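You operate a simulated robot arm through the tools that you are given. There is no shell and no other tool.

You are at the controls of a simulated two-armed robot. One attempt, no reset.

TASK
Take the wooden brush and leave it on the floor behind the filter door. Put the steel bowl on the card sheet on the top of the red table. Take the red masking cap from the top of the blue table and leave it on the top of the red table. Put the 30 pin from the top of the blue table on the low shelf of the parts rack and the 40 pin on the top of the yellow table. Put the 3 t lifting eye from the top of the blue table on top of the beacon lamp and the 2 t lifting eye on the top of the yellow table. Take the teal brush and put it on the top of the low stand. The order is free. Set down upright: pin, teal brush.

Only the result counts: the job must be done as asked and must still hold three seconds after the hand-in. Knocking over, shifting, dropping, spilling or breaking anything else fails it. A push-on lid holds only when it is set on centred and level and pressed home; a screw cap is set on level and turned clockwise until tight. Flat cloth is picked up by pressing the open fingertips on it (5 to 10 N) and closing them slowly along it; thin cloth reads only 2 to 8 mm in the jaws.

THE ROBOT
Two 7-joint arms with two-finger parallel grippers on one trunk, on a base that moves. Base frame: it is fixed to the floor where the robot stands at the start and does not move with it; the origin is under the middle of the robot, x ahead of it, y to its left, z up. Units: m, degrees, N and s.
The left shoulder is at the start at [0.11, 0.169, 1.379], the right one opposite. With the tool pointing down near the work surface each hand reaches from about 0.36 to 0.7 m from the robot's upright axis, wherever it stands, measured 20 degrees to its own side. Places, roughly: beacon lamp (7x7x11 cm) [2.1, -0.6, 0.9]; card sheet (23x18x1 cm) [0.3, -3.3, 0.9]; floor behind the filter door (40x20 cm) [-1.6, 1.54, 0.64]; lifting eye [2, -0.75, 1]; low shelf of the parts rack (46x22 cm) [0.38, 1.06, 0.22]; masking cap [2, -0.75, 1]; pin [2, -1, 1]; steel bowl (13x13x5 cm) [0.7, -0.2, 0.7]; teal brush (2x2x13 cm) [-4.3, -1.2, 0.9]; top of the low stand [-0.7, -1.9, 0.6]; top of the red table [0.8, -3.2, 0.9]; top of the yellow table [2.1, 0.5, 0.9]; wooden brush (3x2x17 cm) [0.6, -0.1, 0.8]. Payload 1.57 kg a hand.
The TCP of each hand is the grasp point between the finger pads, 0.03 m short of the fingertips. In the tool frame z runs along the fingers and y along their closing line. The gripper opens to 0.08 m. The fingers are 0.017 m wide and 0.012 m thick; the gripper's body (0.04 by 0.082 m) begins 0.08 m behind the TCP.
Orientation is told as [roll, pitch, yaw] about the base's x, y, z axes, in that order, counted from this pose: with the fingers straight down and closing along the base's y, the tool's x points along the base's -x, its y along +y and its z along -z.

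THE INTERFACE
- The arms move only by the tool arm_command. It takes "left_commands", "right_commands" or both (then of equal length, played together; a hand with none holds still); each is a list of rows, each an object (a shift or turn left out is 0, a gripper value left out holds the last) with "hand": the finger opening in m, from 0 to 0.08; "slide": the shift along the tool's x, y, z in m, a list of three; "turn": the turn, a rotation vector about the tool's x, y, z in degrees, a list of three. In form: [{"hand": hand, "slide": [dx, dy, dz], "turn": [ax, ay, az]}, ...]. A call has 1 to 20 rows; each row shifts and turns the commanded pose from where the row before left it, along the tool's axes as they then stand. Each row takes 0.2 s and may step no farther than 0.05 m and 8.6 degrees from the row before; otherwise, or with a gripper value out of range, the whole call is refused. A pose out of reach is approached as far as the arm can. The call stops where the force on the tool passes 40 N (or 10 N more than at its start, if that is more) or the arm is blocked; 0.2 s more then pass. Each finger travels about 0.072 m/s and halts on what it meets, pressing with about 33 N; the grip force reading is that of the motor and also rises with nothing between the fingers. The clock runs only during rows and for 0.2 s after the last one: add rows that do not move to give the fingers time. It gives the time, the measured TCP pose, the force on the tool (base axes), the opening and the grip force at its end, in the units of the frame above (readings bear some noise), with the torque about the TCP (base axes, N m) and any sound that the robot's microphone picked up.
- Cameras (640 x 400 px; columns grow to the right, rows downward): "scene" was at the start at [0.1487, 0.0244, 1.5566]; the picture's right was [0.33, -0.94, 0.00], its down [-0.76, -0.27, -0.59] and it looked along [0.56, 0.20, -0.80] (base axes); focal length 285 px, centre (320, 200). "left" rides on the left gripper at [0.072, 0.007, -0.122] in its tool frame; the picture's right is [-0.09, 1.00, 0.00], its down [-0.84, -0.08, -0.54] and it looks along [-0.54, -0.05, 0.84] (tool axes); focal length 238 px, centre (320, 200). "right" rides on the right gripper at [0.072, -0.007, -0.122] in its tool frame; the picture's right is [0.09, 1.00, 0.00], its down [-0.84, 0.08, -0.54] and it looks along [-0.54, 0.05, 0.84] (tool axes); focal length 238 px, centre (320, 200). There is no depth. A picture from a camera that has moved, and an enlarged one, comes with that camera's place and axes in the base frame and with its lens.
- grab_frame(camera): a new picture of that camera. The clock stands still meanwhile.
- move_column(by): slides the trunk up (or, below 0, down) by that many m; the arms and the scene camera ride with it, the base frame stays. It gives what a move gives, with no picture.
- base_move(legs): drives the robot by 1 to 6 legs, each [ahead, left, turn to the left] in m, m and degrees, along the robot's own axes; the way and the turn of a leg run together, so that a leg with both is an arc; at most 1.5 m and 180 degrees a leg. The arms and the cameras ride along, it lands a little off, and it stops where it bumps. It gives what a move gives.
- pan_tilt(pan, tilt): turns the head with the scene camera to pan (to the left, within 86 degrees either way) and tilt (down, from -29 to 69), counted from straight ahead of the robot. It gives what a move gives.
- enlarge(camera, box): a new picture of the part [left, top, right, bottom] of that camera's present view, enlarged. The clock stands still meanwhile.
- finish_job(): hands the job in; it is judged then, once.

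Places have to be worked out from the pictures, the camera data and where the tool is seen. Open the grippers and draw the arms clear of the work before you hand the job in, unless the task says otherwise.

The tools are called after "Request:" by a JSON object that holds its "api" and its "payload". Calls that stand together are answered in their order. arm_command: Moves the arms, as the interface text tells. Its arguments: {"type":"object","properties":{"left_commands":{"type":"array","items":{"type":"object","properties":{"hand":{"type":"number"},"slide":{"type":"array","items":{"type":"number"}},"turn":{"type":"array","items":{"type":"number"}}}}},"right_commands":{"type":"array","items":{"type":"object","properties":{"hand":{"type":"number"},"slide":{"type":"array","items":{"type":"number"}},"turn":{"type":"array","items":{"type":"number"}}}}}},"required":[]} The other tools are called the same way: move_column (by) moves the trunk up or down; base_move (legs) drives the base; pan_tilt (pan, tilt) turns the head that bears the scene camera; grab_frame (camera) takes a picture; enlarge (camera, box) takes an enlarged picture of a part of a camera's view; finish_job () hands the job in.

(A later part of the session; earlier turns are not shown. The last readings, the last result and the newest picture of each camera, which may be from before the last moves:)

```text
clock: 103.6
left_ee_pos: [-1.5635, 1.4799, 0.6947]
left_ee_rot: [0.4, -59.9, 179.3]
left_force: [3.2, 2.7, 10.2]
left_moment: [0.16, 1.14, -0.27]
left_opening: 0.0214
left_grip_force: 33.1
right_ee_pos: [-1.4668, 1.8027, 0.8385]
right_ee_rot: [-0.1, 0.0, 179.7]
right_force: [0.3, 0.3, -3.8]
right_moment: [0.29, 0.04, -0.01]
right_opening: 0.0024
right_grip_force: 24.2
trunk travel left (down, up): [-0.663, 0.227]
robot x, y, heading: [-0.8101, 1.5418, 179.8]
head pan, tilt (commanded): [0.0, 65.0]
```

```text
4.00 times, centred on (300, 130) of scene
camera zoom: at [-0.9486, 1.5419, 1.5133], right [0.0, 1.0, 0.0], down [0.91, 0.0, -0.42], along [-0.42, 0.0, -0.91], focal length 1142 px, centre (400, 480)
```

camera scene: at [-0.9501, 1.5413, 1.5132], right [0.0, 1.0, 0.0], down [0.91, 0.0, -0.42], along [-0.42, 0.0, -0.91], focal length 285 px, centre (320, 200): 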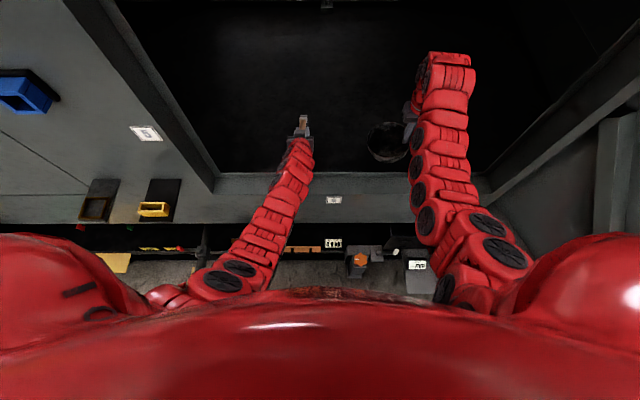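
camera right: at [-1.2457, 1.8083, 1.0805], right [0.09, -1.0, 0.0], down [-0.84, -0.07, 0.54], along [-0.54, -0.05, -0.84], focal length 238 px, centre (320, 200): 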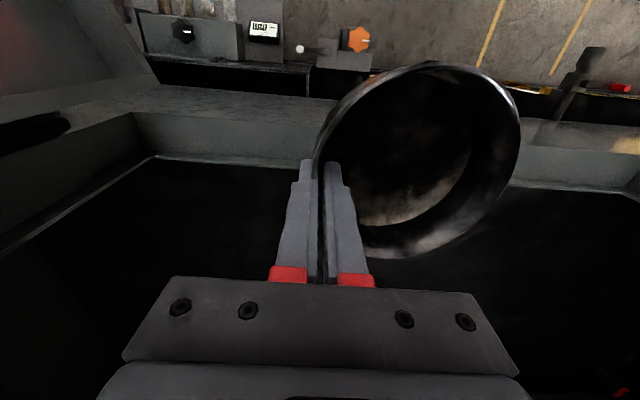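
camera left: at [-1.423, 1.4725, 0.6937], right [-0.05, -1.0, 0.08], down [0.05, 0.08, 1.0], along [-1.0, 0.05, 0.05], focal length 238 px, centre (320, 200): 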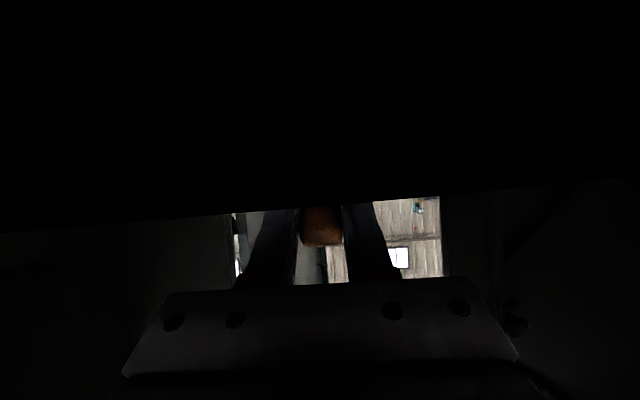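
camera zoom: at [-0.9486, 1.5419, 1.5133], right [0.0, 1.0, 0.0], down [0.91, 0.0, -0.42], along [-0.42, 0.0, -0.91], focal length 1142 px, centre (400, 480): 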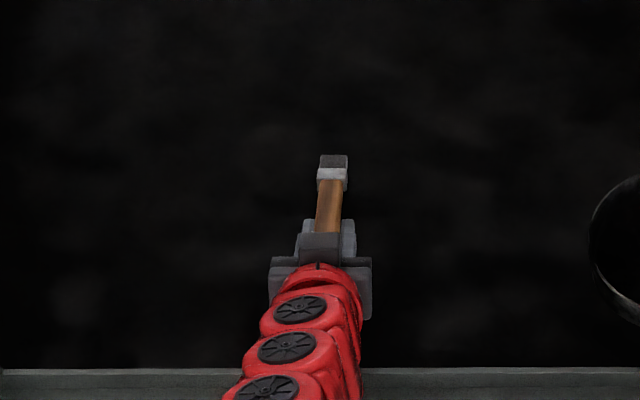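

Brush nearly lies, tip toward the inside. I open the left gripper to release it.

Request:
{"api": "arm_command", "payload": {"left_commands": [{"hand": 0.03}, {"hand": 0.04}, {"hand": 0.06}, {"hand": 0.08}, {"hand": 0.08}, {"hand": 0.08}]}}

Request:
{"api": "enlarge", "payload": {"camera": "scene", "box": [220, 80, 380, 180]}}

```text
clock: 105.0
left_ee_pos: [-1.5652, 1.4793, 0.6928]
left_ee_rot: [0.6, -59.7, 179.3]
left_force: [0.6, 0.5, -0.1]
left_moment: [0.0, 0.01, 0.01]
left_opening: 0.08
left_grip_force: 0.1
right_ee_pos: [-1.4681, 1.802, 0.8381]
right_ee_rot: [0.0, 0.0, 179.8]
right_force: [0.5, 0.3, -4.2]
right_moment: [0.26, 0.01, -0.01]
right_opening: 0.0025
right_grip_force: 24.2
trunk travel left (down, up): [-0.663, 0.227]
robot x, y, heading: [-0.8096, 1.5418, 180.1]
head pan, tilt (commanded): [0.0, 65.0]
```

```text
4.00 times, centred on (300, 130) of scene
camera zoom: at [-0.9507, 1.5415, 1.5131], right [0.0, 1.0, 0.0], down [0.91, 0.0, -0.42], along [-0.42, 0.0, -0.91], focal length 1142 px, centre (400, 480)
```

zoom: 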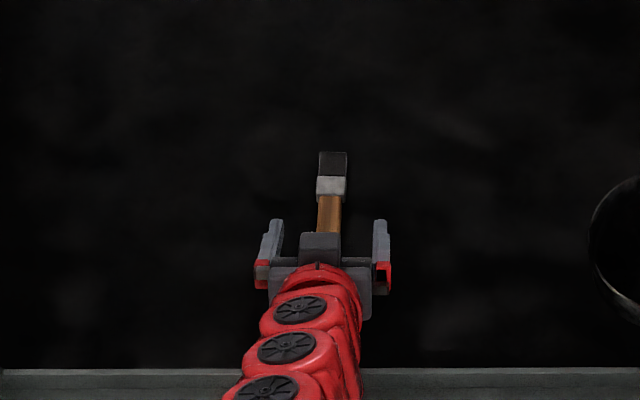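

The brush lies on the floor. I lift the hand straight up clear of it, then look.

Request:
{"api": "arm_command", "payload": {"left_commands": [{"slide": [-0.017, 0, -0.01]}, {"slide": [-0.026, 0, -0.015]}, {"slide": [-0.026, 0, -0.015]}, {"slide": [-0.03, 0, -0.018]}, {"slide": [-0.03, 0, -0.018]}, {"slide": [0.02, 0, -0.035]}, {"slide": [0.02, 0, -0.035]}, {"slide": [0.02, 0, -0.035]}, {}]}}

Request:
{"api": "enlarge", "payload": {"camera": "scene", "box": [200, 60, 420, 200]}}

```text
clock: 107.0
left_ee_pos: [-1.4418, 1.4804, 0.8444]
left_ee_rot: [0.7, -59.8, 179.3]
left_force: [-0.1, -0.4, -0.6]
left_moment: [-0.03, 0.01, 0.0]
left_opening: 0.08
left_grip_force: 0.0
right_ee_pos: [-1.4683, 1.8012, 0.8373]
right_ee_rot: [0.0, 0.1, 179.8]
right_force: [0.1, -0.2, -3.7]
right_moment: [0.22, 0.03, 0.0]
right_opening: 0.0026
right_grip_force: 23.9
trunk travel left (down, up): [-0.663, 0.227]
robot x, y, heading: [-0.8094, 1.544, 179.9]
head pan, tilt (commanded): [0.0, 65.0]
```

```text
2.86 times, centred on (310, 130) of scene
camera zoom: at [-0.9516, 1.5415, 1.513], right [0.0, 1.0, 0.0], down [0.91, 0.0, -0.42], along [-0.42, 0.0, -0.91], focal length 816 px, centre (349, 400)
```

zoom: 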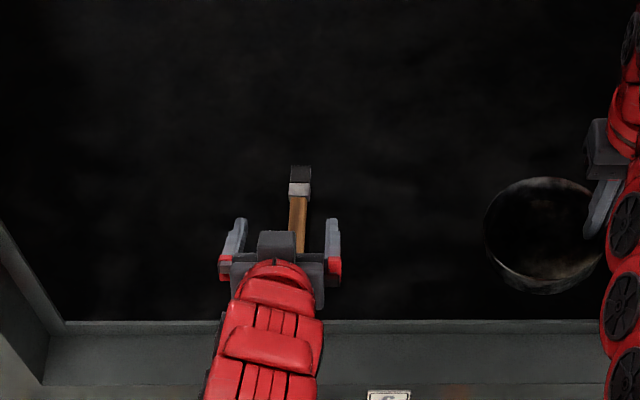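

Brush lies from x≈-1.70 to -1.53 at y≈1.48 — well in the zone. I raise the trunk, back out, and restore the left hand to vertical.

Request:
{"api": "move_column", "payload": {"by": 0.2}}

Request:
{"api": "base_move", "payload": {"legs": [[-0.45, 0, 0]]}}

Request:
{"api": "arm_command", "payload": {"left_commands": [{"slide": [0, 0.03, 0], "turn": [0, 8, 0]}, {"slide": [0, 0.03, 0], "turn": [0, 8, 0]}, {"slide": [0, 0.03, 0], "turn": [0, 8, 0]}, {"slide": [0, 0.03, 0], "turn": [0, 8, 0]}, {"turn": [0, 8, 0]}, {"turn": [0, 8, 0]}, {"turn": [0, 8, 0]}, {"turn": [0, 4, 0]}, {}]}}

Request:
{"api": "base_move", "payload": {"legs": [[0, 1.4, 0]]}}

```text
clock: 109.1
left_ee_pos: [-1.4408, 1.4794, 1.0463]
left_ee_rot: [0.7, -59.8, 179.3]
left_force: [0.2, -0.1, 0.3]
left_moment: [0.0, 0.01, 0.0]
left_opening: 0.08
left_grip_force: 0.0
right_ee_pos: [-1.4684, 1.8019, 1.0373]
right_ee_rot: [0.0, 0.1, 179.9]
right_force: [-0.4, -0.4, -3.4]
right_moment: [0.19, 0.04, 0.0]
right_opening: 0.0025
right_grip_force: 23.5
trunk travel left (down, up): [-0.863, 0.027]
robot x, y, heading: [-0.8106, 1.5423, 180.0]
head pan, tilt (commanded): [0.0, 65.0]
```

```text
clock: 111.8
left_ee_pos: [-0.9943, 1.4781, 1.0448]
left_ee_rot: [0.6, -59.8, 179.6]
left_force: [-0.4, -0.1, 0.6]
left_moment: [0.0, 0.01, 0.01]
left_opening: 0.0799
left_grip_force: 0.0
right_ee_pos: [-1.022, 1.7997, 1.0382]
right_ee_rot: [-0.1, 0.2, 180.0]
right_force: [-0.1, 0.2, -4.7]
right_moment: [0.17, -0.01, 0.03]
right_opening: 0.0023
right_grip_force: 23.8
trunk travel left (down, up): [-0.863, 0.027]
robot x, y, heading: [-0.3577, 1.5415, -179.9]
head pan, tilt (commanded): [0.0, 65.0]
```

```text
clock: 113.8
left_ee_pos: [-0.9964, 1.3615, 1.0437]
left_ee_rot: [0.3, 0.2, 179.9]
left_force: [0.8, -0.6, -0.3]
left_moment: [-0.02, 0.0, 0.0]
left_opening: 0.0801
left_grip_force: 0.2
left hand out of reach, approached as far as the arm can: row 5
right_ee_pos: [-1.0213, 1.7985, 1.0376]
right_ee_rot: [0.0, 0.0, 179.9]
right_force: [-0.1, 0.3, -3.6]
right_moment: [0.2, 0.0, -0.01]
right_opening: 0.0024
right_grip_force: 23.5
trunk travel left (down, up): [-0.863, 0.027]
robot x, y, heading: [-0.3608, 1.5413, -180.1]
head pan, tilt (commanded): [0.0, 65.0]
```

```text
clock: 120.5
left_ee_pos: [-0.9775, 0.0089, 1.0426]
left_ee_rot: [0.4, 0.3, -178.7]
left_force: [0.3, 0.2, 0.7]
left_moment: [0.0, -0.04, -0.02]
left_opening: 0.0801
left_grip_force: 0.0
right_ee_pos: [-1.0128, 0.4468, 1.0375]
right_ee_rot: [0.0, 0.2, -178.8]
right_force: [0.7, 0.0, -4.8]
right_moment: [0.22, 0.02, -0.02]
right_opening: 0.0028
right_grip_force: 23.7
trunk travel left (down, up): [-0.863, 0.027]
robot x, y, heading: [-0.3437, 0.204, -178.9]
head pan, tilt (commanded): [0.0, 65.0]
```

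Now I turn left toward −y/−x and look for the way to the teal brush at about [-4.3,-1.2].

Request:
{"api": "base_move", "payload": {"legs": [[0, 0, 50]]}}

Request:
{"api": "pan_tilt", "payload": {"pan": -45, "tilt": 20}}

Request:
{"api": "grab_frame", "payload": {"camera": "scene"}}

Request:
{"api": "pan_tilt", "payload": {"pan": 0, "tilt": 25}}

Request:
{"api": "grab_frame", "payload": {"camera": "scene"}}

Request:
{"api": "pan_tilt", "payload": {"pan": 45, "tilt": 25}}

Request:
{"api": "grab_frame", "payload": {"camera": "scene"}}

```text
clock: 123.2
left_ee_pos: [-0.6167, -0.3993, 1.043]
left_ee_rot: [0.2, 0.0, -130.1]
left_force: [-0.6, 0.0, 0.4]
left_moment: [-0.01, -0.01, 0.03]
left_opening: 0.0799
left_grip_force: 0.0
right_ee_pos: [-0.969, -0.1357, 1.0379]
right_ee_rot: [0.1, 0.1, -130.1]
right_force: [0.6, 0.1, -4.7]
right_moment: [0.16, 0.19, 0.02]
right_opening: 0.0025
right_grip_force: 23.4
trunk travel left (down, up): [-0.863, 0.027]
robot x, y, heading: [-0.3492, 0.205, -129.7]
head pan, tilt (commanded): [0.0, 65.0]
```

```text
clock: 124.3
left_ee_pos: [-0.6168, -0.3982, 1.0424]
left_ee_rot: [0.2, 0.1, -130.1]
left_force: [-0.2, -0.6, 0.5]
left_moment: [-0.01, 0.0, 0.0]
left_opening: 0.0798
left_grip_force: 0.1
right_ee_pos: [-0.9696, -0.1354, 1.0376]
right_ee_rot: [0.0, 0.1, -130.1]
right_force: [-0.1, -0.2, -3.5]
right_moment: [0.11, 0.16, -0.01]
right_opening: 0.0027
right_grip_force: 24.4
trunk travel left (down, up): [-0.863, 0.027]
robot x, y, heading: [-0.3438, 0.2014, -130.1]
head pan, tilt (commanded): [-45.0, 20.0]
```

```text
taken
camera scene: at [-0.4919, 0.1323, 1.7767], right [-0.09, 1.0, 0.0], down [0.34, 0.03, -0.94], along [-0.94, -0.08, -0.34], focal length 285 px, centre (320, 200)
```

scene: 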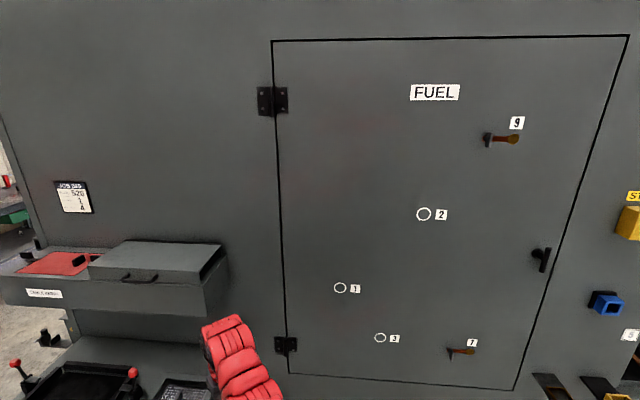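

```text
clock: 125.4
left_ee_pos: [-0.6168, -0.3996, 1.0431]
left_ee_rot: [0.3, 0.1, -130.1]
left_force: [0.0, 0.9, 0.1]
left_moment: [-0.03, -0.01, -0.01]
left_opening: 0.0801
left_grip_force: 0.0
right_ee_pos: [-0.9687, -0.1362, 1.0367]
right_ee_rot: [0.1, 0.2, -130.1]
right_force: [-0.2, 1.0, -3.8]
right_moment: [0.12, 0.17, 0.02]
right_opening: 0.0025
right_grip_force: 23.6
trunk travel left (down, up): [-0.863, 0.027]
robot x, y, heading: [-0.3451, 0.201, -129.9]
head pan, tilt (commanded): [0.0, 25.0]
```

```text
taken
camera scene: at [-0.4585, 0.07, 1.7687], right [-0.77, 0.64, 0.0], down [0.27, 0.32, -0.91], along [-0.58, -0.69, -0.42], focal length 285 px, centre (320, 200)
```

scene: 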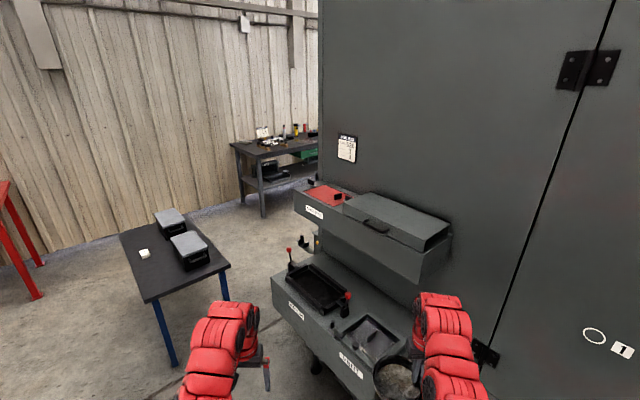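

```text
clock: 126.5
left_ee_pos: [-0.6183, -0.3994, 1.0438]
left_ee_rot: [0.2, 0.2, -130.1]
left_force: [0.1, 0.1, -0.2]
left_moment: [-0.03, -0.02, 0.01]
left_opening: 0.0801
left_grip_force: 0.2
right_ee_pos: [-0.9688, -0.1367, 1.0381]
right_ee_rot: [0.0, 0.0, -130.1]
right_force: [0.2, 0.2, -4.9]
right_moment: [0.14, 0.2, 0.03]
right_opening: 0.0024
right_grip_force: 23.9
trunk travel left (down, up): [-0.863, 0.027]
robot x, y, heading: [-0.345, 0.2035, -130.1]
head pan, tilt (commanded): [45.0, 25.0]
```

```text
taken
camera scene: at [-0.3913, 0.0487, 1.7688], right [-1.0, -0.09, 0.0], down [-0.04, 0.42, -0.91], along [0.08, -0.9, -0.42], focal length 285 px, centre (320, 200)
```

scene: 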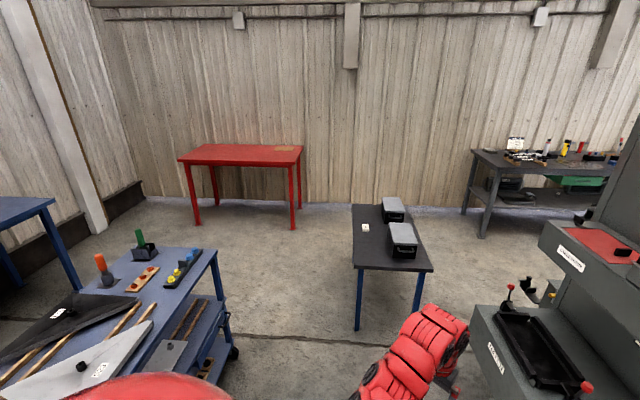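

The machine is long with drawer units on its −y end; the low stand spans x≈-0.97…-0.47, y≈-2.37…-1.44. I drive toward the corridor near (-0.15,-0.9) for a better look at the passages.

Request:
{"api": "base_move", "payload": {"legs": [[0.717, 0.857, 0]]}}

Request:
{"api": "pan_tilt", "payload": {"pan": -50, "tilt": 35}}

Request:
{"api": "grab_frame", "payload": {"camera": "scene"}}

Request:
{"api": "pan_tilt", "payload": {"pan": 0, "tilt": 35}}

Request:
{"api": "grab_frame", "payload": {"camera": "scene"}}

Request:
{"api": "pan_tilt", "payload": {"pan": 45, "tilt": 35}}

Request:
{"api": "grab_frame", "payload": {"camera": "scene"}}

```text
clock: 132.2
left_ee_pos: [-0.3827, -1.491, 1.0428]
left_ee_rot: [0.3, 0.1, -128.0]
left_force: [-0.5, 0.9, 0.0]
left_moment: [-0.03, 0.0, -0.01]
left_opening: 0.0798
left_grip_force: 0.1
right_ee_pos: [-0.7461, -1.2407, 1.037]
right_ee_rot: [0.0, 0.0, -128.0]
right_force: [-0.3, 0.3, -3.3]
right_moment: [0.11, 0.15, -0.01]
right_opening: 0.0023
right_grip_force: 23.7
trunk travel left (down, up): [-0.863, 0.027]
robot x, y, heading: [-0.1328, -0.8779, -127.9]
head pan, tilt (commanded): [45.0, 25.0]
```

```text
clock: 133.9
left_ee_pos: [-0.3857, -1.4907, 1.0436]
left_ee_rot: [0.2, 0.1, -127.9]
left_force: [-0.5, -0.1, -0.3]
left_moment: [-0.01, 0.02, -0.01]
left_opening: 0.0801
left_grip_force: 0.0
right_ee_pos: [-0.7452, -1.2419, 1.0378]
right_ee_rot: [0.0, 0.2, -128.1]
right_force: [-0.3, -0.5, -3.6]
right_moment: [0.1, 0.23, 0.02]
right_opening: 0.0027
right_grip_force: 24.1
trunk travel left (down, up): [-0.863, 0.027]
robot x, y, heading: [-0.1351, -0.8785, -128.0]
head pan, tilt (commanded): [-50.0, 35.0]
```

```text
taken
camera scene: at [-0.2736, -0.9472, 1.753], right [-0.04, 1.0, 0.0], down [0.57, 0.02, -0.82], along [-0.82, -0.03, -0.57], focal length 285 px, centre (320, 200)
```

scene: 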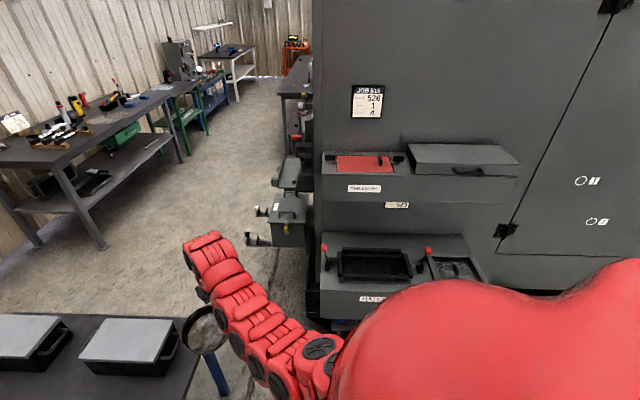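

```text
clock: 135.1
left_ee_pos: [-0.3842, -1.4915, 1.0428]
left_ee_rot: [0.3, 0.1, -127.9]
left_force: [0.2, 0.4, -0.3]
left_moment: [-0.01, 0.0, -0.03]
left_opening: 0.0801
left_grip_force: 0.1
right_ee_pos: [-0.7454, -1.2414, 1.0371]
right_ee_rot: [0.0, 0.1, -128.0]
right_force: [0.2, 1.0, -4.6]
right_moment: [0.09, 0.17, -0.01]
right_opening: 0.0024
right_grip_force: 23.5
trunk travel left (down, up): [-0.863, 0.027]
robot x, y, heading: [-0.1326, -0.8773, -128.1]
head pan, tilt (commanded): [0.0, 35.0]
```

```text
taken
camera scene: at [-0.2398, -1.0133, 1.753], right [-0.79, 0.62, 0.0], down [0.35, 0.45, -0.82], along [-0.5, -0.65, -0.57], focal length 285 px, centre (320, 200)
```

scene: 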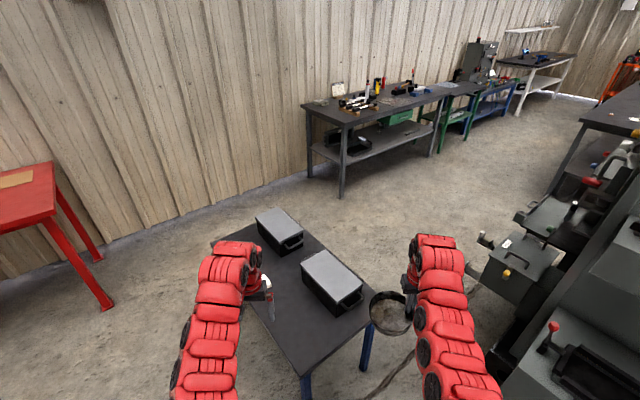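

```text
clock: 136.2
left_ee_pos: [-0.3841, -1.4904, 1.0433]
left_ee_rot: [0.3, 0.1, -127.9]
left_force: [0.0, 0.6, 0.3]
left_moment: [-0.02, 0.0, 0.02]
left_opening: 0.08
left_grip_force: 0.1
right_ee_pos: [-0.7451, -1.2415, 1.0381]
right_ee_rot: [0.0, 0.1, -128.0]
right_force: [-0.8, 0.0, -3.5]
right_moment: [0.04, 0.2, 0.07]
right_opening: 0.0023
right_grip_force: 23.8
trunk travel left (down, up): [-0.863, 0.027]
robot x, y, heading: [-0.1353, -0.878, -128.2]
head pan, tilt (commanded): [45.0, 35.0]
```

```text
taken
camera scene: at [-0.1749, -1.0313, 1.753], right [-0.99, -0.12, 0.0], down [-0.07, 0.57, -0.82], along [0.1, -0.81, -0.57], focal length 285 px, centre (320, 200)
```

scene: 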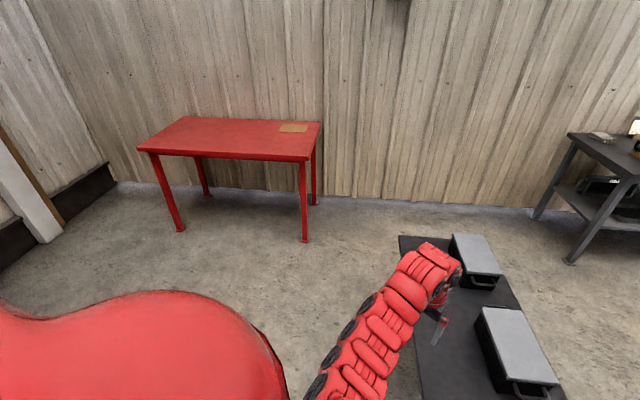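

The gap between the low stand's corner (≈[-0.48,-2.36]) and the red table's corner (≈[0.18,-2.75]) is about 0.77 m — passable. I head down the corridor to (-0.12,-1.9), then turn to heading 0 to approach the red table from its end.

Request:
{"api": "base_move", "payload": {"legs": [[0, 0, 38], [1.02, 0, 0], [0, 0, 90]]}}

Request:
{"api": "pan_tilt", "payload": {"pan": -70, "tilt": 45}}

Request:
{"api": "grab_frame", "payload": {"camera": "scene"}}

Request:
{"api": "pan_tilt", "payload": {"pan": -25, "tilt": 45}}

Request:
{"api": "grab_frame", "payload": {"camera": "scene"}}

```text
clock: 147.1
left_ee_pos: [0.4921, -1.691, 1.0428]
left_ee_rot: [0.3, 0.0, 1.6]
left_force: [0.1, -0.3, 0.7]
left_moment: [0.01, 0.03, 0.01]
left_opening: 0.08
left_grip_force: 0.1
right_ee_pos: [0.5299, -2.1283, 1.0384]
right_ee_rot: [0.0, 0.1, 1.6]
right_force: [-0.2, -0.5, -3.6]
right_moment: [-0.2, -0.03, -0.02]
right_opening: 0.0024
right_grip_force: 24.0
trunk travel left (down, up): [-0.863, 0.027]
robot x, y, heading: [-0.1397, -1.8878, 1.8]
head pan, tilt (commanded): [45.0, 35.0]
```

```text
clock: 149.0
left_ee_pos: [0.4921, -1.6908, 1.0435]
left_ee_rot: [0.3, 0.1, 1.6]
left_force: [-0.1, -0.3, 0.1]
left_moment: [0.0, -0.02, -0.01]
left_opening: 0.08
left_grip_force: 0.0
right_ee_pos: [0.5304, -2.1281, 1.0378]
right_ee_rot: [0.0, 0.0, 1.7]
right_force: [-0.3, -0.4, -4.3]
right_moment: [-0.17, -0.02, 0.0]
right_opening: 0.0023
right_grip_force: 23.9
trunk travel left (down, up): [-0.863, 0.027]
robot x, y, heading: [-0.14, -1.8899, 1.6]
head pan, tilt (commanded): [-70.0, 45.0]
```

```text
taken
camera scene: at [-0.0279, -1.9629, 1.7382], right [-0.93, -0.37, 0.0], down [-0.26, 0.66, -0.71], along [0.26, -0.66, -0.71], focal length 285 px, centre (320, 200)
```

scene: 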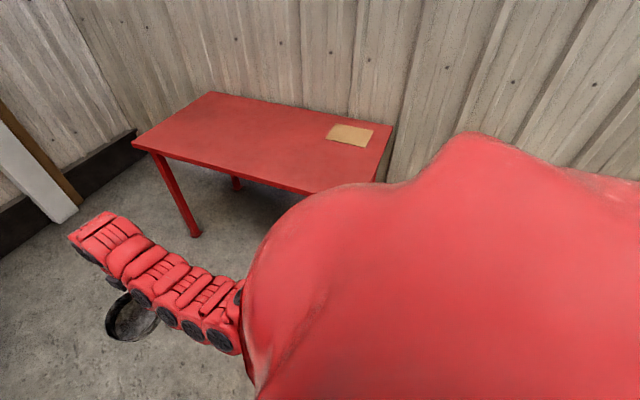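

```text
clock: 150.1
left_ee_pos: [0.4919, -1.6917, 1.0433]
left_ee_rot: [0.4, 0.1, 1.6]
left_force: [0.3, 0.3, 0.3]
left_moment: [0.0, 0.01, -0.01]
left_opening: 0.08
left_grip_force: 0.0
right_ee_pos: [0.5298, -2.1291, 1.0378]
right_ee_rot: [0.0, 0.1, 1.6]
right_force: [0.3, -0.3, -3.6]
right_moment: [-0.21, -0.06, 0.0]
right_opening: 0.0024
right_grip_force: 24.1
trunk travel left (down, up): [-0.863, 0.027]
robot x, y, heading: [-0.1371, -1.8913, 1.6]
head pan, tilt (commanded): [-25.0, 45.0]
```

```text
taken
camera scene: at [0.0166, -1.9196, 1.7381], right [-0.4, -0.92, 0.0], down [-0.65, 0.28, -0.71], along [0.65, -0.28, -0.71], focal length 285 px, centre (320, 200)
```

scene: 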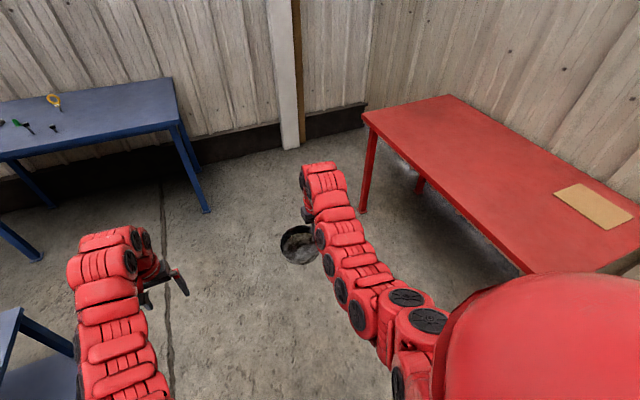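

Card sheet triangulates to ≈[0.325,-3.30], red table top z≈0.87. I straighten the heading and strafe through the gap to y≈-2.62.

Request:
{"api": "base_move", "payload": {"legs": [[0, 0, -1.6], [0, -0.73, 0]]}}

Request:
{"api": "base_move", "payload": {"legs": [[-0.15, -0.42, 0]]}}

Request:
{"api": "grab_frame", "payload": {"camera": "right"}}

Request:
{"api": "grab_frame", "payload": {"camera": "scene"}}

```text
clock: 154.4
left_ee_pos: [0.4985, -2.4339, 1.0435]
left_ee_rot: [0.3, 0.1, 0.2]
left_force: [0.1, -0.4, -0.5]
left_moment: [-0.01, 0.01, 0.0]
left_opening: 0.0799
left_grip_force: 0.0
right_ee_pos: [0.5253, -2.8723, 1.0371]
right_ee_rot: [0.0, 0.1, 0.2]
right_force: [0.1, -0.3, -3.1]
right_moment: [-0.24, -0.06, 0.0]
right_opening: 0.0026
right_grip_force: 23.7
trunk travel left (down, up): [-0.863, 0.027]
robot x, y, heading: [-0.1373, -2.6155, 0.2]
head pan, tilt (commanded): [-25.0, 45.0]
```

```text
clock: 157.2
left_ee_pos: [0.3501, -2.8559, 1.0422]
left_ee_rot: [0.2, 0.2, 1.2]
left_force: [-0.4, 0.8, 0.1]
left_moment: [-0.02, -0.01, -0.02]
left_opening: 0.0801
left_grip_force: 0.1
right_ee_pos: [0.3856, -3.2928, 1.0372]
right_ee_rot: [0.0, 0.2, 1.1]
right_force: [0.5, -0.5, -3.8]
right_moment: [-0.22, 0.0, 0.02]
right_opening: 0.0025
right_grip_force: 24.1
trunk travel left (down, up): [-0.863, 0.027]
robot x, y, heading: [-0.2815, -3.0467, 1.0]
head pan, tilt (commanded): [-25.0, 45.0]
```

```text
taken
camera right: at [0.3144, -3.3018, 1.16], right [-0.11, 0.99, 0.0], down [0.84, 0.09, 0.54], along [0.54, 0.06, -0.84], focal length 238 px, centre (320, 200)
```

right: 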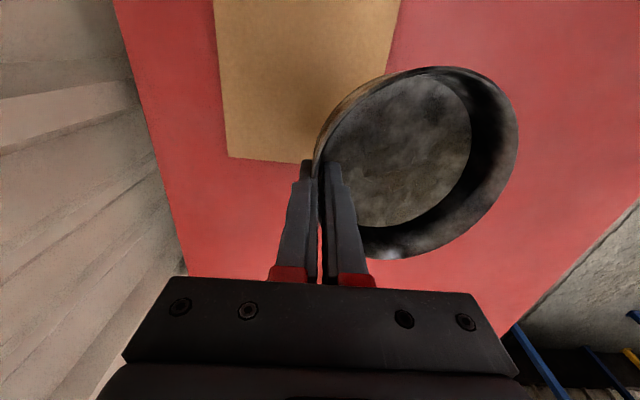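

```text
taken
camera scene: at [-0.1254, -3.0789, 1.7381], right [-0.4, -0.91, 0.0], down [-0.65, 0.29, -0.71], along [0.65, -0.29, -0.71], focal length 285 px, centre (320, 200)
```

scene: 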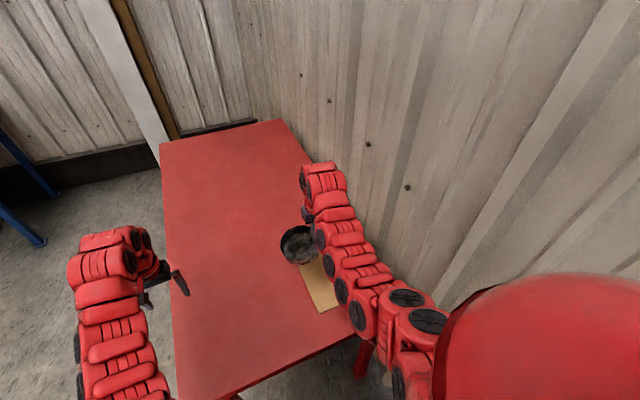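

Card spans x≈0.213–0.443, y≈-3.404…-3.228 (centre [0.328,-3.316]). With the bowl centre 0.065 m left of the TCP, I move the TCP to about [0.328,-3.381] and go down near the card.

Request:
{"api": "arm_command", "payload": {"right_commands": [{"slide": [0.02, -0.03, 0]}, {"slide": [0.02, -0.03, 0]}, {"slide": [0.018, -0.028, 0]}, {"slide": [0, 0, 0.03]}, {"slide": [0, 0, 0.03]}, {}]}}

Request:
{"api": "grab_frame", "payload": {"camera": "right"}}

Request:
{"api": "enlarge", "payload": {"camera": "scene", "box": [240, 200, 400, 300]}}

```text
clock: 158.6
left_ee_pos: [0.3506, -2.855, 1.0436]
left_ee_rot: [0.2, 0.1, 1.1]
left_force: [0.3, 0.1, -0.1]
left_moment: [-0.03, -0.01, -0.04]
left_opening: 0.0799
left_grip_force: 0.1
right_ee_pos: [0.3285, -3.3819, 0.9801]
right_ee_rot: [0.1, 0.1, 1.2]
right_force: [-0.8, -0.3, -3.7]
right_moment: [-0.21, -0.01, 0.02]
right_opening: 0.0025
right_grip_force: 23.8
trunk travel left (down, up): [-0.863, 0.027]
robot x, y, heading: [-0.2823, -3.0478, 1.2]
head pan, tilt (commanded): [-25.0, 45.0]
```

```text
taken
camera right: at [0.2571, -3.3911, 1.1022], right [-0.11, 0.99, 0.0], down [0.84, 0.09, 0.54], along [0.54, 0.06, -0.84], focal length 238 px, centre (320, 200)
```

right: 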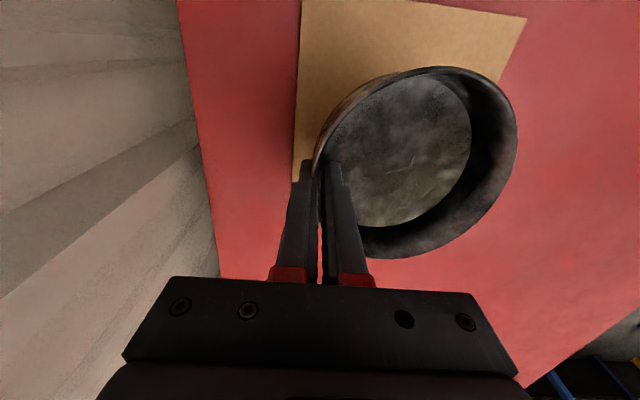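

```text
4.00 times, centred on (320, 250) of scene
camera zoom: at [-0.1264, -3.0799, 1.7382], right [-0.4, -0.91, 0.0], down [-0.65, 0.29, -0.71], along [0.65, -0.29, -0.71], focal length 1142 px, centre (320, 0)
```

zoom: 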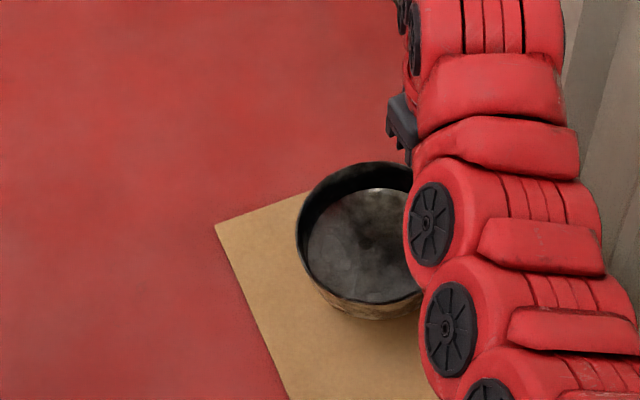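

Card corner checks at (0.438,-3.230). I lower in small increments watching the vertical force.

Request:
{"api": "arm_command", "payload": {"right_commands": [{"slide": [0, 0, 0.015]}, {"slide": [0, 0, 0.015]}, {}]}}

Request:
{"api": "arm_command", "payload": {"right_commands": [{"slide": [0, 0, 0.005]}, {}]}}

Request:
{"api": "arm_command", "payload": {"right_commands": [{"slide": [0, 0, 0.005]}, {}]}}

```text
clock: 159.4
left_ee_pos: [0.3524, -2.8559, 1.0433]
left_ee_rot: [0.3, 0.1, 1.1]
left_force: [0.0, -0.4, 0.3]
left_moment: [0.0, -0.03, 0.0]
left_opening: 0.0799
left_grip_force: 0.0
right_ee_pos: [0.3289, -3.3825, 0.9461]
right_ee_rot: [-0.1, 0.2, 1.1]
right_force: [-0.3, 0.2, -4.0]
right_moment: [-0.21, -0.02, 0.01]
right_opening: 0.0023
right_grip_force: 23.9
trunk travel left (down, up): [-0.863, 0.027]
robot x, y, heading: [-0.2784, -3.0477, 1.5]
head pan, tilt (commanded): [-25.0, 45.0]
```

```text
clock: 160.0
left_ee_pos: [0.3517, -2.8554, 1.0428]
left_ee_rot: [0.4, 0.2, 1.1]
left_force: [0.0, 0.5, 0.0]
left_moment: [0.01, 0.0, 0.0]
left_opening: 0.0799
left_grip_force: 0.1
right_ee_pos: [0.3284, -3.3824, 0.9421]
right_ee_rot: [0.0, 0.2, 1.1]
right_force: [0.3, -1.1, -3.4]
right_moment: [-0.23, -0.02, 0.0]
right_opening: 0.0024
right_grip_force: 23.3
trunk travel left (down, up): [-0.863, 0.027]
robot x, y, heading: [-0.2816, -3.0477, 1.1]
head pan, tilt (commanded): [-25.0, 45.0]
```

```text
clock: 160.6
left_ee_pos: [0.3517, -2.8562, 1.0442]
left_ee_rot: [0.3, 0.2, 1.1]
left_force: [1.0, -0.1, -0.1]
left_moment: [0.0, -0.05, -0.02]
left_opening: 0.0799
left_grip_force: 0.1
right_ee_pos: [0.3302, -3.3829, 0.9366]
right_ee_rot: [0.0, 0.1, 1.1]
right_force: [0.2, -0.5, -4.0]
right_moment: [-0.2, 0.0, 0.0]
right_opening: 0.0026
right_grip_force: 23.7
trunk travel left (down, up): [-0.863, 0.027]
robot x, y, heading: [-0.2762, -3.0444, 1.0]
head pan, tilt (commanded): [-25.0, 45.0]
```

No contact yet at TCP z=0.937; I keep stepping down.

Request:
{"api": "arm_command", "payload": {"right_commands": [{"slide": [0, 0, 0.005]}, {}]}}

Request:
{"api": "arm_command", "payload": {"right_commands": [{"slide": [0, 0, 0.005]}, {}]}}

Request:
{"api": "arm_command", "payload": {"right_commands": [{"slide": [0, 0, 0.003]}, {}]}}

```text
clock: 161.2
left_ee_pos: [0.3513, -2.8568, 1.0432]
left_ee_rot: [0.4, 0.1, 1.1]
left_force: [-0.6, 0.5, -0.1]
left_moment: [-0.02, -0.05, 0.0]
left_opening: 0.0797
left_grip_force: 0.1
right_ee_pos: [0.3306, -3.3816, 0.9314]
right_ee_rot: [-0.1, 0.1, 1.1]
right_force: [-0.2, 0.1, -3.4]
right_moment: [-0.22, -0.01, -0.02]
right_opening: 0.0026
right_grip_force: 23.6
trunk travel left (down, up): [-0.863, 0.027]
robot x, y, heading: [-0.2797, -3.049, 1.3]
head pan, tilt (commanded): [-25.0, 45.0]
```

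```text
clock: 161.8
left_ee_pos: [0.3499, -2.8557, 1.0431]
left_ee_rot: [0.3, 0.0, 1.1]
left_force: [-0.7, -0.5, -0.6]
left_moment: [0.02, 0.01, -0.01]
left_opening: 0.0801
left_grip_force: 0.1
right_ee_pos: [0.3298, -3.3807, 0.9278]
right_ee_rot: [0.0, 0.0, 1.1]
right_force: [0.8, 0.2, -4.1]
right_moment: [-0.2, 0.03, 0.01]
right_opening: 0.0026
right_grip_force: 23.6
trunk travel left (down, up): [-0.863, 0.027]
robot x, y, heading: [-0.2779, -3.0485, 1.1]
head pan, tilt (commanded): [-25.0, 45.0]
```

```text
clock: 162.4
left_ee_pos: [0.3512, -2.8553, 1.0426]
left_ee_rot: [0.2, 0.2, 1.1]
left_force: [-0.1, 0.3, 0.2]
left_moment: [0.0, 0.0, -0.03]
left_opening: 0.0801
left_grip_force: 0.1
right_ee_pos: [0.3307, -3.382, 0.9246]
right_ee_rot: [0.0, 0.1, 1.0]
right_force: [-0.4, 0.2, -3.9]
right_moment: [-0.17, -0.01, -0.02]
right_opening: 0.0027
right_grip_force: 24.4
trunk travel left (down, up): [-0.863, 0.027]
robot x, y, heading: [-0.2802, -3.0493, 1.1]
head pan, tilt (commanded): [-25.0, 45.0]
```

Request:
{"api": "arm_command", "payload": {"right_commands": [{"slide": [0, 0, 0.004]}, {}]}}

Request:
{"api": "arm_command", "payload": {"right_commands": [{"slide": [0, 0, 0.004]}, {}]}}

Request:
{"api": "grab_frame", "payload": {"camera": "right"}}

```text
clock: 163.0
left_ee_pos: [0.3506, -2.8563, 1.0434]
left_ee_rot: [0.3, 0.1, 1.0]
left_force: [-0.5, 0.0, 0.5]
left_moment: [0.02, 0.02, 0.02]
left_opening: 0.0799
left_grip_force: 0.0
right_ee_pos: [0.3295, -3.3815, 0.9201]
right_ee_rot: [0.0, 0.1, 1.1]
right_force: [0.3, 0.8, -3.2]
right_moment: [-0.24, -0.01, 0.04]
right_opening: 0.0024
right_grip_force: 23.9
trunk travel left (down, up): [-0.863, 0.027]
robot x, y, heading: [-0.28, -3.0461, 1.3]
head pan, tilt (commanded): [-25.0, 45.0]
```

```text
clock: 163.6
left_ee_pos: [0.3504, -2.8568, 1.043]
left_ee_rot: [0.3, 0.1, 1.1]
left_force: [-0.1, -0.2, -0.6]
left_moment: [0.03, 0.0, 0.02]
left_opening: 0.08
left_grip_force: 0.1
right_ee_pos: [0.33, -3.384, 0.9181]
right_ee_rot: [0.0, 0.1, 1.1]
right_force: [0.6, -3.3, 6.4]
right_moment: [0.67, 0.19, -0.03]
right_opening: 0.0029
right_grip_force: 24.1
trunk travel left (down, up): [-0.863, 0.027]
robot x, y, heading: [-0.2786, -3.0486, 1.3]
head pan, tilt (commanded): [-25.0, 45.0]
```

```text
taken
camera right: at [0.258, -3.3914, 1.0397], right [-0.11, 0.99, 0.0], down [0.84, 0.09, 0.54], along [0.54, 0.06, -0.84], focal length 238 px, centre (320, 200)
```

right: 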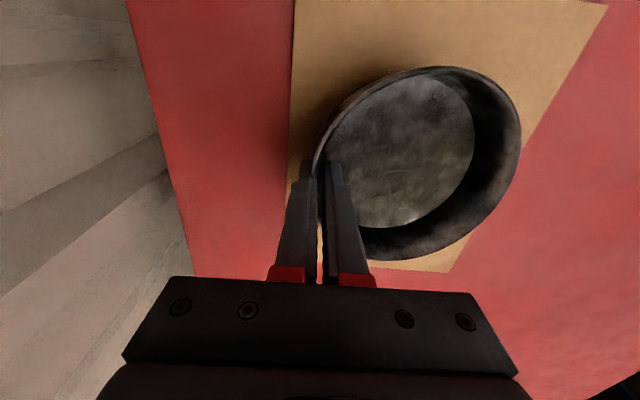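

Contact: 6 N with the far edge of the bowl touching first. I go down 4 mm more to settle it, then open the fingers.

Request:
{"api": "arm_command", "payload": {"right_commands": [{"slide": [0, 0, 0.004]}, {}]}}

Request:
{"api": "arm_command", "payload": {"right_commands": [{"hand": 0.01}, {"hand": 0.02}, {"hand": 0.035}, {"hand": 0.05}, {"hand": 0.05}]}}

Request:
{"api": "grab_frame", "payload": {"camera": "right"}}

```text
clock: 164.2
left_ee_pos: [0.3508, -2.8551, 1.0426]
left_ee_rot: [0.3, 0.1, 1.0]
left_force: [0.1, -0.8, -0.1]
left_moment: [0.0, 0.01, 0.01]
left_opening: 0.08
left_grip_force: 0.0
right_ee_pos: [0.3299, -3.3821, 0.9127]
right_ee_rot: [0.0, 0.0, 1.1]
right_force: [0.1, -5.8, 8.3]
right_moment: [0.67, 0.32, 0.03]
right_opening: 0.0044
right_grip_force: 24.6
trunk travel left (down, up): [-0.863, 0.027]
robot x, y, heading: [-0.2817, -3.0538, 1.7]
head pan, tilt (commanded): [-25.0, 45.0]
```

```text
clock: 165.4
left_ee_pos: [0.3518, -2.8562, 1.0435]
left_ee_rot: [0.3, 0.1, 1.1]
left_force: [-0.4, 1.0, 0.5]
left_moment: [0.02, -0.02, -0.04]
left_opening: 0.0799
left_grip_force: 0.1
right_ee_pos: [0.3298, -3.3829, 0.9134]
right_ee_rot: [0.0, 0.1, 1.1]
right_force: [-0.4, -0.5, 0.5]
right_moment: [0.03, 0.01, 0.02]
right_opening: 0.0501
right_grip_force: 0.1
trunk travel left (down, up): [-0.863, 0.027]
robot x, y, heading: [-0.2822, -3.0469, 1.1]
head pan, tilt (commanded): [-25.0, 45.0]
```

```text
taken
camera right: at [0.2582, -3.391, 1.035], right [-0.11, 0.99, 0.0], down [0.84, 0.09, 0.54], along [0.54, 0.06, -0.84], focal length 238 px, centre (320, 200)
```

right: 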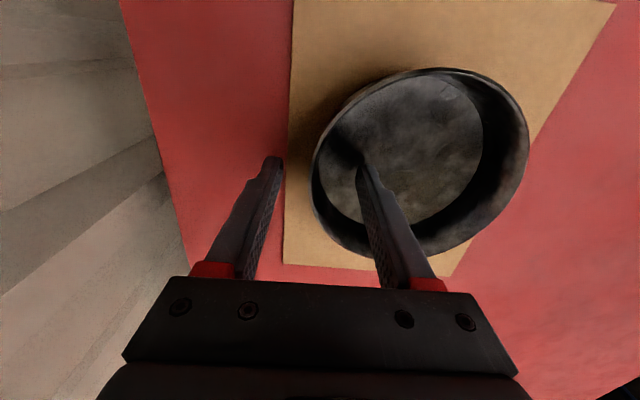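

The bowl rests flat on the card. I raise the right hand clear and check from the head camera.

Request:
{"api": "arm_command", "payload": {"right_commands": [{"slide": [0, 0, -0.03]}, {"slide": [0, 0, -0.04]}, {"slide": [0, 0, -0.04]}, {"slide": [0, 0, -0.03], "hand": 0.08}, {}]}}

Request:
{"api": "grab_frame", "payload": {"camera": "right"}}

```text
clock: 166.6
left_ee_pos: [0.3518, -2.8565, 1.0417]
left_ee_rot: [0.2, 0.1, 1.1]
left_force: [1.6, -0.8, -0.7]
left_moment: [0.03, -0.03, -0.01]
left_opening: 0.0797
left_grip_force: 0.0
right_ee_pos: [0.3278, -3.384, 1.0526]
right_ee_rot: [-0.1, 0.1, 1.1]
right_force: [0.1, 0.5, 1.0]
right_moment: [-0.03, -0.01, -0.02]
right_opening: 0.0801
right_grip_force: 0.0
trunk travel left (down, up): [-0.863, 0.027]
robot x, y, heading: [-0.2784, -3.0497, 1.3]
head pan, tilt (commanded): [-25.0, 45.0]
```

```text
taken
camera right: at [0.2562, -3.3932, 1.175], right [-0.11, 0.99, 0.0], down [0.84, 0.09, 0.54], along [0.54, 0.06, -0.84], focal length 238 px, centre (320, 200)
```

right: 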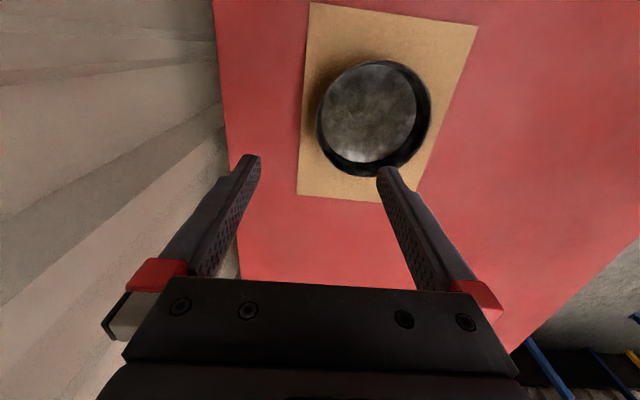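

Bowl sits well inside the card. Next the teal brush: I turn left to face −x and drive along the aisle between the low stand/machine and the wall bench.

Request:
{"api": "base_move", "payload": {"legs": [[0, 0, 178]]}}

Request:
{"api": "pan_tilt", "payload": {"pan": 0, "tilt": 20}}

Request:
{"api": "grab_frame", "payload": {"camera": "scene"}}

Request:
{"api": "pan_tilt", "payload": {"pan": -40, "tilt": 30}}

Request:
{"api": "grab_frame", "payload": {"camera": "scene"}}

```text
clock: 174.5
left_ee_pos: [-0.8949, -3.2871, 1.0438]
left_ee_rot: [0.3, 0.2, -174.5]
left_force: [-0.2, -0.7, -0.6]
left_moment: [0.0, -0.01, 0.05]
left_opening: 0.0801
left_grip_force: 0.0
right_ee_pos: [-0.9113, -2.7592, 1.0516]
right_ee_rot: [0.0, 0.1, -174.6]
right_force: [0.0, 0.2, 0.4]
right_moment: [-0.04, 0.01, 0.01]
right_opening: 0.08
right_grip_force: 0.2
trunk travel left (down, up): [-0.863, 0.027]
robot x, y, heading: [-0.2786, -3.0476, -174.5]
head pan, tilt (commanded): [-25.0, 45.0]
```

```text
clock: 175.4
left_ee_pos: [-0.8947, -3.2891, 1.0423]
left_ee_rot: [0.4, 0.1, -174.5]
left_force: [-0.2, 0.2, -0.2]
left_moment: [-0.02, -0.02, 0.01]
left_opening: 0.0798
left_grip_force: 0.1
right_ee_pos: [-0.9117, -2.7594, 1.0527]
right_ee_rot: [0.0, 0.0, -174.5]
right_force: [-0.4, -0.3, 0.1]
right_moment: [0.01, -0.01, -0.03]
right_opening: 0.0798
right_grip_force: 0.0
trunk travel left (down, up): [-0.863, 0.027]
robot x, y, heading: [-0.2798, -3.0489, -174.2]
head pan, tilt (commanded): [0.0, 20.0]
```

```text
taken
camera scene: at [-0.4537, -3.0649, 1.7768], right [-0.1, 1.0, 0.0], down [0.34, 0.03, -0.94], along [-0.94, -0.09, -0.34], focal length 285 px, centre (320, 200)
```

scene: 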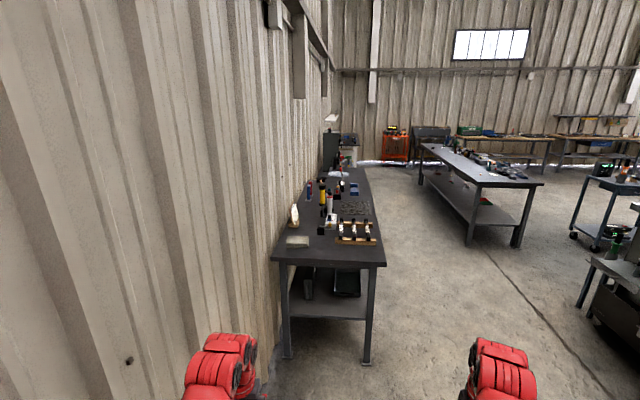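

```text
clock: 176.5
left_ee_pos: [-0.8946, -3.2881, 1.0437]
left_ee_rot: [0.4, 0.2, -174.5]
left_force: [-0.1, -0.6, 0.3]
left_moment: [0.0, -0.04, 0.02]
left_opening: 0.08
left_grip_force: 0.1
right_ee_pos: [-0.9113, -2.7598, 1.0524]
right_ee_rot: [0.1, 0.1, -174.5]
right_force: [0.2, -0.6, -0.2]
right_moment: [0.01, 0.01, -0.02]
right_opening: 0.08
right_grip_force: 0.2
trunk travel left (down, up): [-0.863, 0.027]
robot x, y, heading: [-0.2799, -3.0506, -174.5]
head pan, tilt (commanded): [-40.0, 30.0]
```

```text
taken
camera scene: at [-0.4357, -3.005, 1.7609], right [0.57, 0.82, 0.0], down [0.41, -0.28, -0.87], along [-0.71, 0.49, -0.5], focal length 285 px, centre (320, 200)
```

scene: 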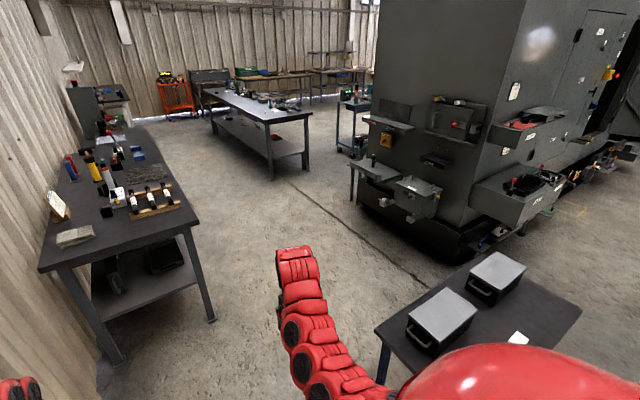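

The long dark table with the teal brush spans x≈-3.45…-6, y≈-1.7…-0.98. I straighten heading and drive along the aisle to about (-1.55,-2.45) for a closer look.

Request:
{"api": "base_move", "payload": {"legs": [[0, 0, -5.5], [0.2, -0.33, 0], [1.1, 0, 0], [0, -0.3, 0]]}}

Request:
{"api": "pan_tilt", "payload": {"pan": -20, "tilt": 20}}

Request:
{"api": "grab_frame", "payload": {"camera": "scene"}}

Request:
{"api": "enlarge", "payload": {"camera": "scene", "box": [160, 80, 480, 280]}}

```text
clock: 186.2
left_ee_pos: [-2.2003, -2.6161, 1.0444]
left_ee_rot: [0.3, 0.1, -179.3]
left_force: [0.5, 0.4, 0.3]
left_moment: [0.02, -0.01, -0.03]
left_opening: 0.0801
left_grip_force: 0.1
right_ee_pos: [-2.1754, -2.0863, 1.0522]
right_ee_rot: [0.0, 0.1, -179.2]
right_force: [-0.1, 0.3, -0.5]
right_moment: [-0.03, 0.0, -0.01]
right_opening: 0.08
right_grip_force: 0.1
trunk travel left (down, up): [-0.863, 0.027]
robot x, y, heading: [-1.566, -2.427, -179.2]
head pan, tilt (commanded): [-40.0, 30.0]
```

```text
clock: 187.1
left_ee_pos: [-2.2001, -2.6146, 1.043]
left_ee_rot: [0.4, 0.1, -179.1]
left_force: [1.0, -0.3, -0.1]
left_moment: [-0.03, -0.02, 0.04]
left_opening: 0.08
left_grip_force: 0.0
right_ee_pos: [-2.1737, -2.0874, 1.0522]
right_ee_rot: [0.1, 0.1, -179.2]
right_force: [0.6, 0.0, -0.4]
right_moment: [0.01, -0.01, 0.01]
right_opening: 0.0798
right_grip_force: 0.0
trunk travel left (down, up): [-0.863, 0.027]
robot x, y, heading: [-1.5641, -2.4284, -179.3]
head pan, tilt (commanded): [-20.0, 20.0]
```

```text
taken
camera scene: at [-1.7373, -2.3963, 1.7768], right [0.33, 0.94, 0.0], down [0.32, -0.11, -0.94], along [-0.89, 0.31, -0.34], focal length 285 px, centre (320, 200)
```

scene: 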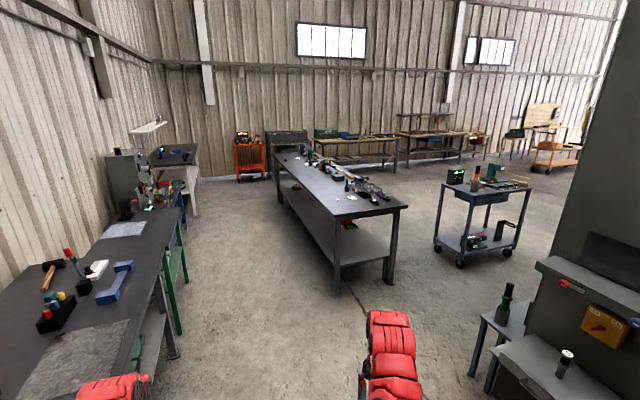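

```text
2.00 times, centred on (320, 180) of scene
camera zoom: at [-1.7373, -2.3963, 1.7768], right [0.33, 0.94, 0.0], down [0.32, -0.11, -0.94], along [-0.89, 0.31, -0.34], focal length 571 px, centre (320, 240)
```

zoom: 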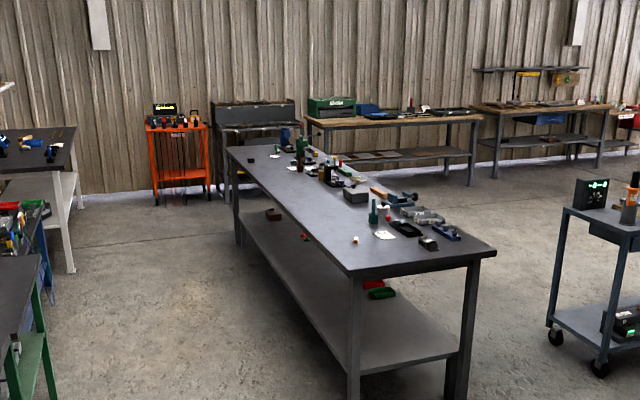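

The teal brush stands at ≈[-4.26,-1.24,0.93]; table front edge y≈-1.585. I drive to (-2.9,-2.25), turn to face +y, then strafe left in front of the table.

Request:
{"api": "base_move", "payload": {"legs": [[1.35, -0.2, 0], [0, 0, -90.8], [0, 1.3, 0]]}}

Request:
{"api": "pan_tilt", "payload": {"pan": 0, "tilt": 40}}

Request:
{"api": "grab_frame", "payload": {"camera": "scene"}}

```text
clock: 203.8
left_ee_pos: [-4.3799, -1.5859, 1.0428]
left_ee_rot: [0.3, 0.1, 89.7]
left_force: [0.5, -0.1, -0.1]
left_moment: [0.0, 0.01, 0.01]
left_opening: 0.0803
left_grip_force: 0.0
right_ee_pos: [-3.8516, -1.6226, 1.0527]
right_ee_rot: [0.0, 0.1, 89.7]
right_force: [0.4, 0.0, -0.1]
right_moment: [0.03, 0.0, -0.01]
right_opening: 0.0799
right_grip_force: 0.0
trunk travel left (down, up): [-0.863, 0.027]
robot x, y, heading: [-4.2, -2.2205, 89.7]
head pan, tilt (commanded): [-20.0, 20.0]
```

```text
clock: 204.6
left_ee_pos: [-4.379, -1.5861, 1.0433]
left_ee_rot: [0.4, 0.1, 89.7]
left_force: [0.3, -0.5, 1.0]
left_moment: [-0.01, -0.03, 0.02]
left_opening: 0.08
left_grip_force: 0.1
right_ee_pos: [-3.8511, -1.6224, 1.0519]
right_ee_rot: [0.0, 0.1, 89.7]
right_force: [0.0, 0.6, 0.4]
right_moment: [-0.03, 0.01, 0.01]
right_opening: 0.0801
right_grip_force: 0.0
trunk travel left (down, up): [-0.863, 0.027]
robot x, y, heading: [-4.2034, -2.2247, 89.8]
head pan, tilt (commanded): [0.0, 40.0]
```

```text
taken
camera scene: at [-4.2025, -2.0567, 1.7456], right [1.0, 0.0, 0.0], down [0.0, -0.64, -0.77], along [0.0, 0.77, -0.64], focal length 285 px, centre (320, 200)
```

scene: 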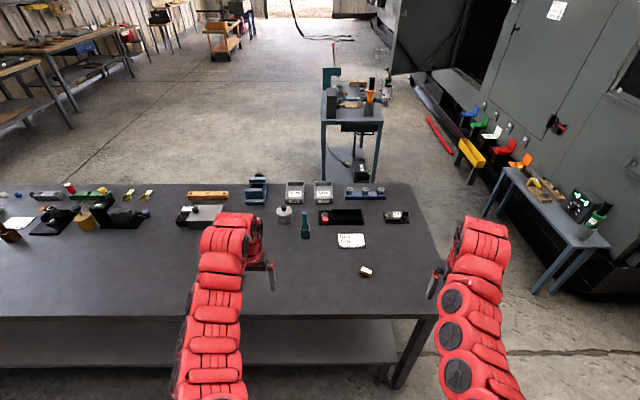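

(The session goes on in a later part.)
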